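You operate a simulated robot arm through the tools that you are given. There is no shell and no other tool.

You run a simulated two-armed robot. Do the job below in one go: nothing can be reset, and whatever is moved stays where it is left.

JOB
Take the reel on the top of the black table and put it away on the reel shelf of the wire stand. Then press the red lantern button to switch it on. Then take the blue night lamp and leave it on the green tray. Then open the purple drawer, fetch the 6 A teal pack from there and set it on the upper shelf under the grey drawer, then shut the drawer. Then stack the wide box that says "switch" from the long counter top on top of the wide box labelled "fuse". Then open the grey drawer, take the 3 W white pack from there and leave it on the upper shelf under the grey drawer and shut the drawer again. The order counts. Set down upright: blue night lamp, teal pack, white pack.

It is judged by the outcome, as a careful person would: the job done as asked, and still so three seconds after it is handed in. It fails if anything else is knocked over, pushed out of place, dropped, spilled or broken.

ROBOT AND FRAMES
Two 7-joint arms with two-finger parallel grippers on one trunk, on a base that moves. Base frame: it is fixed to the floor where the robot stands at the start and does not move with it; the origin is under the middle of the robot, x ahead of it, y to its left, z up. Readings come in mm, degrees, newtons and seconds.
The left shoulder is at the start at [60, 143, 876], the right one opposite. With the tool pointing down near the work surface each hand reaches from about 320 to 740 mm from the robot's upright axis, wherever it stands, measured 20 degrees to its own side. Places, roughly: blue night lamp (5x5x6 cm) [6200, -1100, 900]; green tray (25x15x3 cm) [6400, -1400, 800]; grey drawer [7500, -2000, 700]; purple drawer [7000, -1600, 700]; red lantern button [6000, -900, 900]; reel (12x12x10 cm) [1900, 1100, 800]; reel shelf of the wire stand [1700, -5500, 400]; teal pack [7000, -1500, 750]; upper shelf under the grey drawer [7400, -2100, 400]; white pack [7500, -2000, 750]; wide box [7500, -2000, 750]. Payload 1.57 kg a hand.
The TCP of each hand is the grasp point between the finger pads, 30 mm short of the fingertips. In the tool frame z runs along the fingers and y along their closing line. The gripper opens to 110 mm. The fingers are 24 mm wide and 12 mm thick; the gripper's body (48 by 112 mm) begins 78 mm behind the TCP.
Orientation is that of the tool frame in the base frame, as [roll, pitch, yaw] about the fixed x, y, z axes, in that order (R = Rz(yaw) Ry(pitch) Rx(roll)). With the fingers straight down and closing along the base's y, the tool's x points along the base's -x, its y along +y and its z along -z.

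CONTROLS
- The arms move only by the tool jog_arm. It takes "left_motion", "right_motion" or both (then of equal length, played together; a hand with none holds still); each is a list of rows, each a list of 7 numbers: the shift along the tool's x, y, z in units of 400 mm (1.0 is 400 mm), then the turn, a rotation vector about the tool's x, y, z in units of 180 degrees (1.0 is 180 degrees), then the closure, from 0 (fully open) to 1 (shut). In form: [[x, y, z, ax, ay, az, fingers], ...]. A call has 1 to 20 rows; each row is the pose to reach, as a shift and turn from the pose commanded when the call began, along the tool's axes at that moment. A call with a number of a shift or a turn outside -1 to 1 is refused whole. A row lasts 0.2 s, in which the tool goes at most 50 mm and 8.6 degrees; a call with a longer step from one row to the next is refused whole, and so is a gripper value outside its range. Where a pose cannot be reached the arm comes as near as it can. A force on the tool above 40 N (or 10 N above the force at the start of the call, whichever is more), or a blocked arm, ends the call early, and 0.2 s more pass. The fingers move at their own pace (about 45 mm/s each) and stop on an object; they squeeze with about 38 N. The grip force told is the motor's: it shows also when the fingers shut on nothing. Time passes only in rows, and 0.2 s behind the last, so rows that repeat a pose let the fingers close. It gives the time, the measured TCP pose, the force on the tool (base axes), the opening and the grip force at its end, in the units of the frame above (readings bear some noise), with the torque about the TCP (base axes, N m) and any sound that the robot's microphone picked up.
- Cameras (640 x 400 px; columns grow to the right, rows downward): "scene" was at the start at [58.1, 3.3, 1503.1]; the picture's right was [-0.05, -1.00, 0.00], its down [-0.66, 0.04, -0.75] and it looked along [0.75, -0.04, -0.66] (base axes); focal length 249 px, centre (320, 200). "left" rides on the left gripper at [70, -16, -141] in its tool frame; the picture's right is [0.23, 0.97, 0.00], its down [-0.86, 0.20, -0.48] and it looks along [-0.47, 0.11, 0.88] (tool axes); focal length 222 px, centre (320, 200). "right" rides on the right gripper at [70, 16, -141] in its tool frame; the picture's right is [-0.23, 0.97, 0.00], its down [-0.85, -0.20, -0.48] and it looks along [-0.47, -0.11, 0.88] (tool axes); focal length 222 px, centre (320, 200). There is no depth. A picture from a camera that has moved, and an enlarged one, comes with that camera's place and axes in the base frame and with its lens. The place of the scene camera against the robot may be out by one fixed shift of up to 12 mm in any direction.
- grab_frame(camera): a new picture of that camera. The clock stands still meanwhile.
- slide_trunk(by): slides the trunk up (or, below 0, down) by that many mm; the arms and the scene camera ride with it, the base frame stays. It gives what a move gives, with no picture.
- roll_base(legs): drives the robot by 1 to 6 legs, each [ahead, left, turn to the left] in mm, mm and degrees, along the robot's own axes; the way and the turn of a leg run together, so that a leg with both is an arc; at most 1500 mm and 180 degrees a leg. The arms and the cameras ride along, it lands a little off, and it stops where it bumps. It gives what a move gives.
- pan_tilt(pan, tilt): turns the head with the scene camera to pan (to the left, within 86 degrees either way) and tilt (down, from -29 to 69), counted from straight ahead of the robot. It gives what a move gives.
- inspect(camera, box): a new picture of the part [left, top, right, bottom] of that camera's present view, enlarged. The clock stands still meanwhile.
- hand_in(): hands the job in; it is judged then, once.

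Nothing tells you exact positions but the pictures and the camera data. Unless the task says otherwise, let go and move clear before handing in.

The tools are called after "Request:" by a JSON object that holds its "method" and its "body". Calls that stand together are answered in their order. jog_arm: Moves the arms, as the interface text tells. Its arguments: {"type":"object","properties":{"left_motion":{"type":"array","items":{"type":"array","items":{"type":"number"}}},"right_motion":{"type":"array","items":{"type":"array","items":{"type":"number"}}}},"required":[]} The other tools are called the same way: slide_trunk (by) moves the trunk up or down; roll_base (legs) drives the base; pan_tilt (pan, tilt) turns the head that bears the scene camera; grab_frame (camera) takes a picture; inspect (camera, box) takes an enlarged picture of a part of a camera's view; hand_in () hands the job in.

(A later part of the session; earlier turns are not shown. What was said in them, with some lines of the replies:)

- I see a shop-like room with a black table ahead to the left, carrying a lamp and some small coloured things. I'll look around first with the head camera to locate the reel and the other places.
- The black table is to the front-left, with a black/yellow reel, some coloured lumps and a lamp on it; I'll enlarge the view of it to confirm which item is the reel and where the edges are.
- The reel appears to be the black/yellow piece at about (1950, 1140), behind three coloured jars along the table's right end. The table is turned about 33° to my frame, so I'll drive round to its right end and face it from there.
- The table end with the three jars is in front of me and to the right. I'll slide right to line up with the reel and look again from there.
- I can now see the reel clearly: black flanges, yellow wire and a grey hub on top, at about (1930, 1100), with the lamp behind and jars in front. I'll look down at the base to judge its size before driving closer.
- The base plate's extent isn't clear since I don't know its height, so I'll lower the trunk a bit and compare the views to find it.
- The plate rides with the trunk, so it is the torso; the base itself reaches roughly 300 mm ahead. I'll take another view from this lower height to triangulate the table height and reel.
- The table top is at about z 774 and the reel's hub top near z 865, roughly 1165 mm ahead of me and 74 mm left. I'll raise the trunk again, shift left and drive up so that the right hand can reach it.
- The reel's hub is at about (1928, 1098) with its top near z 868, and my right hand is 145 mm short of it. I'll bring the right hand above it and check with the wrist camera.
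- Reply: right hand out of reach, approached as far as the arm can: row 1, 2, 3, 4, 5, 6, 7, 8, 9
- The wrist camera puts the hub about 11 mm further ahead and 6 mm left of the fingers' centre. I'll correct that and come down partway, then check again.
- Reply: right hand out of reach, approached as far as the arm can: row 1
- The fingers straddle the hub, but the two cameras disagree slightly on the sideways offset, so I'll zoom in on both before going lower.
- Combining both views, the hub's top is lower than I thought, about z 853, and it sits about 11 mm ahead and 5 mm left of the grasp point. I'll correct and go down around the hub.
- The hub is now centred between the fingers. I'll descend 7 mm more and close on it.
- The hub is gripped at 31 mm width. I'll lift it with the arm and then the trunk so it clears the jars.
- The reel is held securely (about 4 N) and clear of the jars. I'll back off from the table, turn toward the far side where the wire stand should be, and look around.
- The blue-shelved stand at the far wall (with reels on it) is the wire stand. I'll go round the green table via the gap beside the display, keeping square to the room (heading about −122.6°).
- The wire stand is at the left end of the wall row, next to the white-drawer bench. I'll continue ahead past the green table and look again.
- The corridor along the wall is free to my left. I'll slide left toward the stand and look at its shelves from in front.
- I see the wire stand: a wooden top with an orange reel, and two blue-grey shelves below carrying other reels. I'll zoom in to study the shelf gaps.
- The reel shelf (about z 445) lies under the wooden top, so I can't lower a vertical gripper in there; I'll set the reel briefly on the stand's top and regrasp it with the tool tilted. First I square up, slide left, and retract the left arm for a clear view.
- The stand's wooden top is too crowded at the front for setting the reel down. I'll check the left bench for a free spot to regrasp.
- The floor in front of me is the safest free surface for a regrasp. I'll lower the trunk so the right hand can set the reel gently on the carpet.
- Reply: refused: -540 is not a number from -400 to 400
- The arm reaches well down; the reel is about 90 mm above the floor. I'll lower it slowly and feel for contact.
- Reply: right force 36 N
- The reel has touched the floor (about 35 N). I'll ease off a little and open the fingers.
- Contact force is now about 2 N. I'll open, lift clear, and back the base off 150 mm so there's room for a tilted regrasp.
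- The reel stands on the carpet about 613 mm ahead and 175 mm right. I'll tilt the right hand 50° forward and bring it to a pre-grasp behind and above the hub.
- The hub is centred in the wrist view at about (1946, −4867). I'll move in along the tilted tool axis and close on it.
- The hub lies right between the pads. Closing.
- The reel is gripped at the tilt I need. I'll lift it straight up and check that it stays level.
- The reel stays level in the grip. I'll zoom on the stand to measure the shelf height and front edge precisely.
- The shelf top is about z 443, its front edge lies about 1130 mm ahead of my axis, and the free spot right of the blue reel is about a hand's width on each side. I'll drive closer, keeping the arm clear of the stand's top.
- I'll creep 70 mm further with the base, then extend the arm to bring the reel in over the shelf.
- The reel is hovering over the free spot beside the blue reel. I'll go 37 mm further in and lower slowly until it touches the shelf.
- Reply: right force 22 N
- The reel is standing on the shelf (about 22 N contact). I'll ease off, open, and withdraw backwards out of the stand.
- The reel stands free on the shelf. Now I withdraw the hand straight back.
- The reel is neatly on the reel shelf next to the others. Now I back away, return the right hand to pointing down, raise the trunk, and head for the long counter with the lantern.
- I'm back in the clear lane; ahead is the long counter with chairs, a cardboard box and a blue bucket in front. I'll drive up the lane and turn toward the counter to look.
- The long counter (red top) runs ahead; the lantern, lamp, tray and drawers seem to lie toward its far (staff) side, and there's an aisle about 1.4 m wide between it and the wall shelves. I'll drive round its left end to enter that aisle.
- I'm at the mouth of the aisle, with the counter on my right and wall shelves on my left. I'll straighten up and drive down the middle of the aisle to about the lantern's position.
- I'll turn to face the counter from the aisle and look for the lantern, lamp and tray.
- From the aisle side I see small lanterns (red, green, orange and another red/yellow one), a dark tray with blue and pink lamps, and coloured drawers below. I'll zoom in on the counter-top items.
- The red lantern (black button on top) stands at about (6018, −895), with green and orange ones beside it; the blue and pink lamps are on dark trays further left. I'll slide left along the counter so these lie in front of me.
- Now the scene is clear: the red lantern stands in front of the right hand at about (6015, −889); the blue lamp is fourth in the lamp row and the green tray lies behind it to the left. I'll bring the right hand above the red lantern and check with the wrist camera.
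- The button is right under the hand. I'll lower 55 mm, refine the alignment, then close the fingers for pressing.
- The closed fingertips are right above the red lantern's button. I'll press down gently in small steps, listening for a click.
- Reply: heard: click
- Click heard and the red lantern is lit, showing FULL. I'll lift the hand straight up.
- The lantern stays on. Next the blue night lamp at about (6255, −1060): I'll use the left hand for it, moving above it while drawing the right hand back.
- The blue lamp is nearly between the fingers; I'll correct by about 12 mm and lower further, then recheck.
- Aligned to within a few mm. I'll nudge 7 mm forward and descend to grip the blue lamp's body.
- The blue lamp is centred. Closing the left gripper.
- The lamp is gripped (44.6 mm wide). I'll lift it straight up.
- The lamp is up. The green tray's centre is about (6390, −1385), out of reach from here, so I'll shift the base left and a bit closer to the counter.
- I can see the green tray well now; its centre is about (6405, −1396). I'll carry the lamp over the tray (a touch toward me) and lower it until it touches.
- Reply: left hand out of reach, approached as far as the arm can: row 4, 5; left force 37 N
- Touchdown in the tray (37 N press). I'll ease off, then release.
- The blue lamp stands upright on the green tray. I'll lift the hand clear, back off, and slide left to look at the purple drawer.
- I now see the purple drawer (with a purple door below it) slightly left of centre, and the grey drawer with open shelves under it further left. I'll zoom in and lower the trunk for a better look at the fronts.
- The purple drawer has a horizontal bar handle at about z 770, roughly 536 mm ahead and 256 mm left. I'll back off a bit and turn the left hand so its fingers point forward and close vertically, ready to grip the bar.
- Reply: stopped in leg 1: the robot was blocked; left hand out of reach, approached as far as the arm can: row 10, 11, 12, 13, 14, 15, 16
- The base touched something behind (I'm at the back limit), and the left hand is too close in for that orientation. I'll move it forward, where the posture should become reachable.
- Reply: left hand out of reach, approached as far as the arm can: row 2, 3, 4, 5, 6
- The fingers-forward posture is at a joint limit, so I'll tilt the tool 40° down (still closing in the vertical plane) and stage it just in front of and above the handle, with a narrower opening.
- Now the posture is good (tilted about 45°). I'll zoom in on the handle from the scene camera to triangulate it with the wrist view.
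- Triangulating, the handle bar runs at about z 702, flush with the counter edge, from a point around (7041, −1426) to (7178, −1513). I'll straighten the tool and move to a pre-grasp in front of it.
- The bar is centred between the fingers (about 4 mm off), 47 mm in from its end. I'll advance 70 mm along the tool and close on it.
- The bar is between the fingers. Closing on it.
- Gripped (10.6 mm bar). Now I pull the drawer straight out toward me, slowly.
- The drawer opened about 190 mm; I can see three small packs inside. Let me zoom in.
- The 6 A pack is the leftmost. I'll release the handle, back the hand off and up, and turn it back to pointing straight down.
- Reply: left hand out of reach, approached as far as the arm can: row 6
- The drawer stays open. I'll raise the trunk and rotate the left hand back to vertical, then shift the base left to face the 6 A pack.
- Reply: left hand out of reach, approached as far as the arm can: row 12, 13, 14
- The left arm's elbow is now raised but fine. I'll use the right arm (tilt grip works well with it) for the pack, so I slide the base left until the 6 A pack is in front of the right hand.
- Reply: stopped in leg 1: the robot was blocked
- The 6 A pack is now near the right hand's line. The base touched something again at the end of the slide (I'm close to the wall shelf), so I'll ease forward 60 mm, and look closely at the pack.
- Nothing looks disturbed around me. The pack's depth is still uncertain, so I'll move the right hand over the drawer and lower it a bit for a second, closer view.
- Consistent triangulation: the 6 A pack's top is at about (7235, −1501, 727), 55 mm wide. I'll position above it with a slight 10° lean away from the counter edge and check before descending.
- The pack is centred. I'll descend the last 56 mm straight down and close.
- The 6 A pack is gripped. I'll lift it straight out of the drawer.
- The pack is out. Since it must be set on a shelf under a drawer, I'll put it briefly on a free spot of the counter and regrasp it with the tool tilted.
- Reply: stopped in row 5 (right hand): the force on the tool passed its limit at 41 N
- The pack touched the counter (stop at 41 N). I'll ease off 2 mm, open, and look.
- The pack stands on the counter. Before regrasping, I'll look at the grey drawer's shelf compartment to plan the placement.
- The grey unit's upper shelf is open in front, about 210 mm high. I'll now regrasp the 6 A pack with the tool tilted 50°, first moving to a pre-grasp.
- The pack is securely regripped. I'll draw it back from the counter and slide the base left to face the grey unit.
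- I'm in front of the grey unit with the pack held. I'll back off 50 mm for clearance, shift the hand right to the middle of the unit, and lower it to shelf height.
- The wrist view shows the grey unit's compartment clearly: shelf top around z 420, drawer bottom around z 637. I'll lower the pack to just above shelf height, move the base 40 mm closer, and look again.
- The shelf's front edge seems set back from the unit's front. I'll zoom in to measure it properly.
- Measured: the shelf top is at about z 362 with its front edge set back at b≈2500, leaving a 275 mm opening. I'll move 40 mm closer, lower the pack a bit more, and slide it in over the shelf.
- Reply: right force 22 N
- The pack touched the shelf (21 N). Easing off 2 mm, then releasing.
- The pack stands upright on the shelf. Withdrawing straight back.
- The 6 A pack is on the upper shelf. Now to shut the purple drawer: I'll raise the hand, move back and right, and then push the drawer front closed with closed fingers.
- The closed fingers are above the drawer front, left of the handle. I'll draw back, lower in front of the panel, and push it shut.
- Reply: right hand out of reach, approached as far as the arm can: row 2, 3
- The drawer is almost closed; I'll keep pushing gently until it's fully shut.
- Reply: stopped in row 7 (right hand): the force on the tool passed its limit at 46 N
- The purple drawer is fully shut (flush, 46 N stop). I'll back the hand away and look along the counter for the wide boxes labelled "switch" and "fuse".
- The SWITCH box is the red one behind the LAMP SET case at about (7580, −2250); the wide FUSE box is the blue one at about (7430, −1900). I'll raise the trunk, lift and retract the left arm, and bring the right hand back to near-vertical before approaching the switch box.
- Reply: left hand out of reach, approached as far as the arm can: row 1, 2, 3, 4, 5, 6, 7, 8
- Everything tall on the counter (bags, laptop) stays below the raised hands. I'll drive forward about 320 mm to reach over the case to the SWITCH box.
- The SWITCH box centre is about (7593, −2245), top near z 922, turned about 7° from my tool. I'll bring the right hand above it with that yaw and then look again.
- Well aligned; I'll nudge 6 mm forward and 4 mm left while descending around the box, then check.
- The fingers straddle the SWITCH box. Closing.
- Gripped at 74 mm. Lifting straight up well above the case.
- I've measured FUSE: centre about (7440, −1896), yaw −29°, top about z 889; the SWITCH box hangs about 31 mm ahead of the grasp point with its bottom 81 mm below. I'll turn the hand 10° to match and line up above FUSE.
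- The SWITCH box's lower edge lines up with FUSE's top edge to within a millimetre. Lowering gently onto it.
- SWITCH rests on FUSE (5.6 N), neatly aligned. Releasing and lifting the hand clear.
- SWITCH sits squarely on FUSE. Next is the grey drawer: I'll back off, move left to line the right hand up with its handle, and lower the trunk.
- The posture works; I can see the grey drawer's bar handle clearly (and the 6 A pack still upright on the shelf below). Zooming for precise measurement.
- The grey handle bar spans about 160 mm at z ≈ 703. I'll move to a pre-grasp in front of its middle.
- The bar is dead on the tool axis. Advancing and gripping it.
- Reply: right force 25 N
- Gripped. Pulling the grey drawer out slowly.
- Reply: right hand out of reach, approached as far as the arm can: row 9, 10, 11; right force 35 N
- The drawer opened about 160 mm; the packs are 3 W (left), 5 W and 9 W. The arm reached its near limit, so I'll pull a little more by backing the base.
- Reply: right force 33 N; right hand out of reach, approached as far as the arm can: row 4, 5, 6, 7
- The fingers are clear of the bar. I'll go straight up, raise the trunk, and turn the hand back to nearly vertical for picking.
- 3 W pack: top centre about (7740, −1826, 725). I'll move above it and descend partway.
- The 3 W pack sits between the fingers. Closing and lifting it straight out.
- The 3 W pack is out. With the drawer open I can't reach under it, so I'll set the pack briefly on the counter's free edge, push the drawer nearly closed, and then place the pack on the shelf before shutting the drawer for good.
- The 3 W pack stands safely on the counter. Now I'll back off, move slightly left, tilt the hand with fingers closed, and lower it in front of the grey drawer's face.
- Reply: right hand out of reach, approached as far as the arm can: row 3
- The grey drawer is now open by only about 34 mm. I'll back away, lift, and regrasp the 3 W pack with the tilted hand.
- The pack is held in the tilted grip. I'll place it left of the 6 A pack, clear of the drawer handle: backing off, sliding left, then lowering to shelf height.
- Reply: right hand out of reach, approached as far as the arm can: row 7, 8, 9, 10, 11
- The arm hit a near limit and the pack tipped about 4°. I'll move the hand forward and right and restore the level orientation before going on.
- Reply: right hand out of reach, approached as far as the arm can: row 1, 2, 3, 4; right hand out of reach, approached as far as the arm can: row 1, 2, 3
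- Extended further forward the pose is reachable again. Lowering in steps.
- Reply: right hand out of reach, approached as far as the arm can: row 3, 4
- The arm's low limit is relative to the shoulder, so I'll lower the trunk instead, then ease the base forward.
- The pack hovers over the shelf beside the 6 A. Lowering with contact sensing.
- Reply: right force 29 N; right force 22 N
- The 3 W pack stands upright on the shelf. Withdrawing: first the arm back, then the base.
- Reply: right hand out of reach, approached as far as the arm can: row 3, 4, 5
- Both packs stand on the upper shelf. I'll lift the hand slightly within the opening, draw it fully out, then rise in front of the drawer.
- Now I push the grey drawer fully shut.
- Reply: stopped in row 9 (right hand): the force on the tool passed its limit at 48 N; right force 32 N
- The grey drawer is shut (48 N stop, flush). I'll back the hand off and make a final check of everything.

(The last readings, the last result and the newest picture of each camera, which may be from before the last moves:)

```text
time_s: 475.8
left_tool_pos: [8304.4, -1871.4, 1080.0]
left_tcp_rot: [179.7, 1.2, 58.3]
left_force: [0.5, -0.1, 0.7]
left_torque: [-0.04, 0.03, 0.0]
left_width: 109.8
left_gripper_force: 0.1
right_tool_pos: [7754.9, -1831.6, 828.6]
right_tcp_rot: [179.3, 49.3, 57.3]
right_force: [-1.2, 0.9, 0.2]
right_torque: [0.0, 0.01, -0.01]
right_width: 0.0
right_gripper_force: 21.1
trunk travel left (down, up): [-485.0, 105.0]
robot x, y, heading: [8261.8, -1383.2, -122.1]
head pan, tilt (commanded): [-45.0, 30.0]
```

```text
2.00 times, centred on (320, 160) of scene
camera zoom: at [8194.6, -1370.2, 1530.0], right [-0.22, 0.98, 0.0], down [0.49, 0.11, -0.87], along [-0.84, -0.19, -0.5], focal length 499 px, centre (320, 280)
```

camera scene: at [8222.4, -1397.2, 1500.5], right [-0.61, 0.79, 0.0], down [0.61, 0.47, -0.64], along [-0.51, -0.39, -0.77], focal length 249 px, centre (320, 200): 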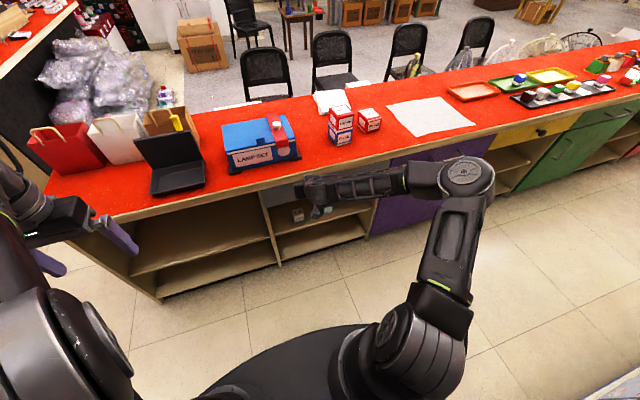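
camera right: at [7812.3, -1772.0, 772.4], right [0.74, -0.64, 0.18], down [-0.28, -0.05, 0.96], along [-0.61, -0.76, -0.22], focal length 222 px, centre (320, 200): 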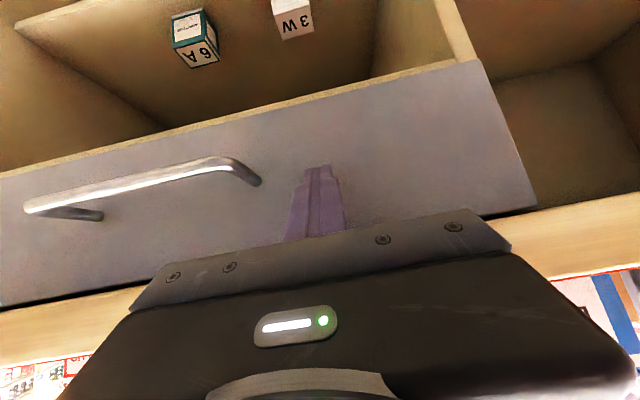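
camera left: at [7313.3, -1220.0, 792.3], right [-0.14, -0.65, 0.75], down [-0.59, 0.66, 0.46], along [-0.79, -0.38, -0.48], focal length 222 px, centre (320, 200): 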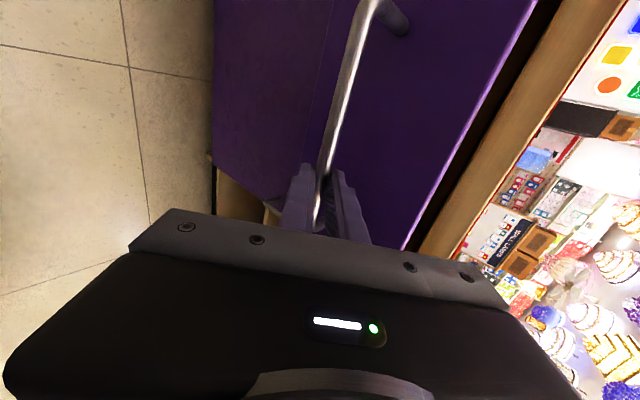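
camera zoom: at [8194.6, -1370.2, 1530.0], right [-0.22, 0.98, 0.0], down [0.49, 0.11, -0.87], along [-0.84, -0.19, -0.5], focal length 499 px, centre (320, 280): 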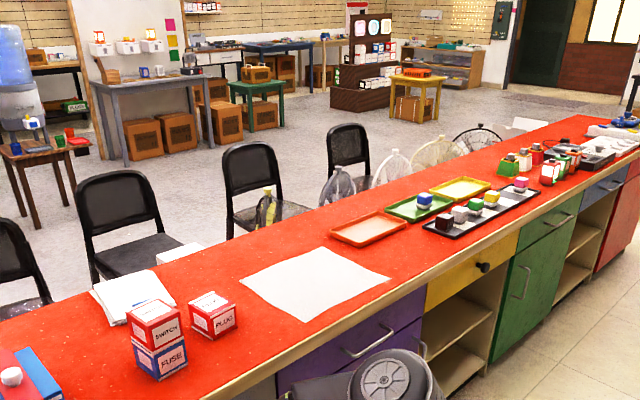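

Everything looks in place; I'll take one last close look at the lantern, lamp and the shelf before handing in.

Request:
{"method": "inspect", "body": {"camera": "scene", "box": [350, 110, 480, 190]}}

Request:
{"method": "roll_base", "body": {"legs": [[0, 150, 0]]}}

Request:
{"method": "pan_tilt", "body": {"pan": -15, "tilt": 45}}

Request:
{"method": "inspect", "body": {"camera": "scene", "box": [260, 100, 460, 280]}}

```text
4.92 times, centred on (415, 150) of scene
camera zoom: at [8194.6, -1370.2, 1530.0], right [-0.22, 0.98, 0.0], down [0.49, 0.11, -0.87], along [-0.84, -0.19, -0.5], focal length 1228 px, centre (-148, 446)
```

zoom: 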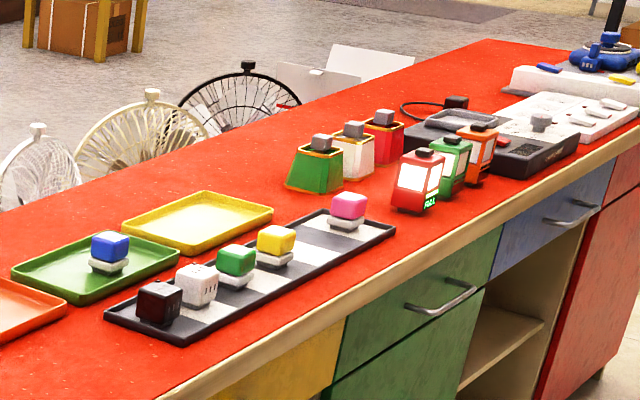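

```text
time_s: 477.1
left_tool_pos: [8429.7, -1950.9, 1081.3]
left_tcp_rot: [179.7, 1.3, 58.2]
left_force: [0.6, 0.0, 0.0]
left_torque: [0.03, 0.02, 0.02]
left_width: 109.9
left_gripper_force: 0.0
right_tool_pos: [7879.4, -1910.4, 827.5]
right_tcp_rot: [179.3, 49.5, 57.1]
right_force: [0.0, 0.3, 0.2]
right_torque: [0.04, -0.03, -0.04]
right_width: 0.0
right_gripper_force: 20.7
trunk travel left (down, up): [-485.0, 105.0]
robot x, y, heading: [8388.9, -1463.2, -122.4]
head pan, tilt (commanded): [-45.0, 30.0]
```

```text
time_s: 478.1
left_tool_pos: [8428.8, -1950.2, 1079.1]
left_tcp_rot: [179.8, 1.2, 58.4]
left_force: [-0.2, 0.6, 0.4]
left_torque: [-0.01, -0.02, -0.01]
left_width: 110.2
left_gripper_force: 0.0
right_tool_pos: [7878.5, -1910.3, 827.7]
right_tcp_rot: [179.4, 49.4, 56.9]
right_force: [0.2, -0.3, 0.3]
right_torque: [-0.01, 0.03, 0.03]
right_width: 0.2
right_gripper_force: 21.3
trunk travel left (down, up): [-485.0, 105.0]
robot x, y, heading: [8390.7, -1456.8, -122.4]
head pan, tilt (commanded): [-15.0, 45.0]
```

```text
2.22 times, centred on (360, 190) of scene
camera zoom: at [8347.6, -1484.1, 1507.5], right [-0.68, 0.74, 0.0], down [0.52, 0.48, -0.71], along [-0.52, -0.48, -0.71], focal length 554 px, centre (231, 222)
```

zoom: 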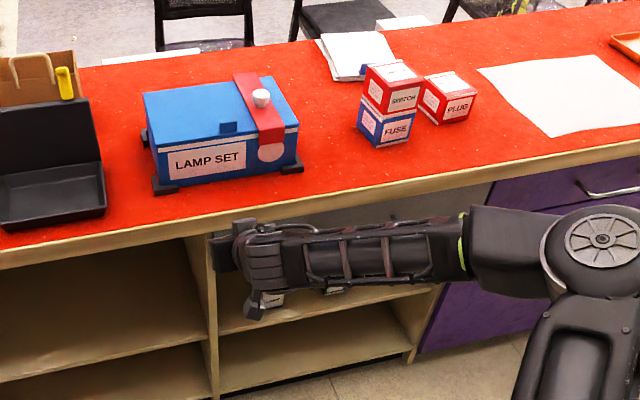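

The red lantern is lit and the blue lamp is upright on the green tray. SWITCH sits squarely on FUSE, both drawers are shut, and the 6 A and 3 W packs are upright on the upper shelf. The hands are empty and clear, so I'm handing in.

Request:
{"method": "hand_in", "body": {}}

```text
The job is handed in.
```

I did all six tasks in the order you gave and handed the job in. I checked each result by camera; the judge's verdict hasn't come back.

| Task | Result |
|---|---|
| Reel | On the reel shelf of the wire stand, upright beside the other reels |
| Red lantern | Switched on; it clicked, lit up and showed "FULL" |
| Blue night lamp | Upright on the green tray |
| 6 A teal pack | Upright on the upper shelf under the grey drawer; purple drawer shut |
| "Switch" box | Stacked squarely on the blue "fuse" box |
| 3 W white pack | Upright on the upper shelf beside the 6 A pack; grey drawer shut |

- **Temporary set-downs:** To grip the reel and both packs at an angle that fit under the shelves, I put each down briefly. The reel went on the floor and the packs on the counter edge. All were moved on to their final places.
- **Grey drawer:** I pushed it most of the way in so I could reach the shelf beneath, placed the 3 W pack, then shut it fully.
- **Bumps in the aisle:** The base stopped twice against something behind the counter, probably the wall shelving. I looked to the left and right afterwards and saw nothing moved, but I could not see directly behind the robot.
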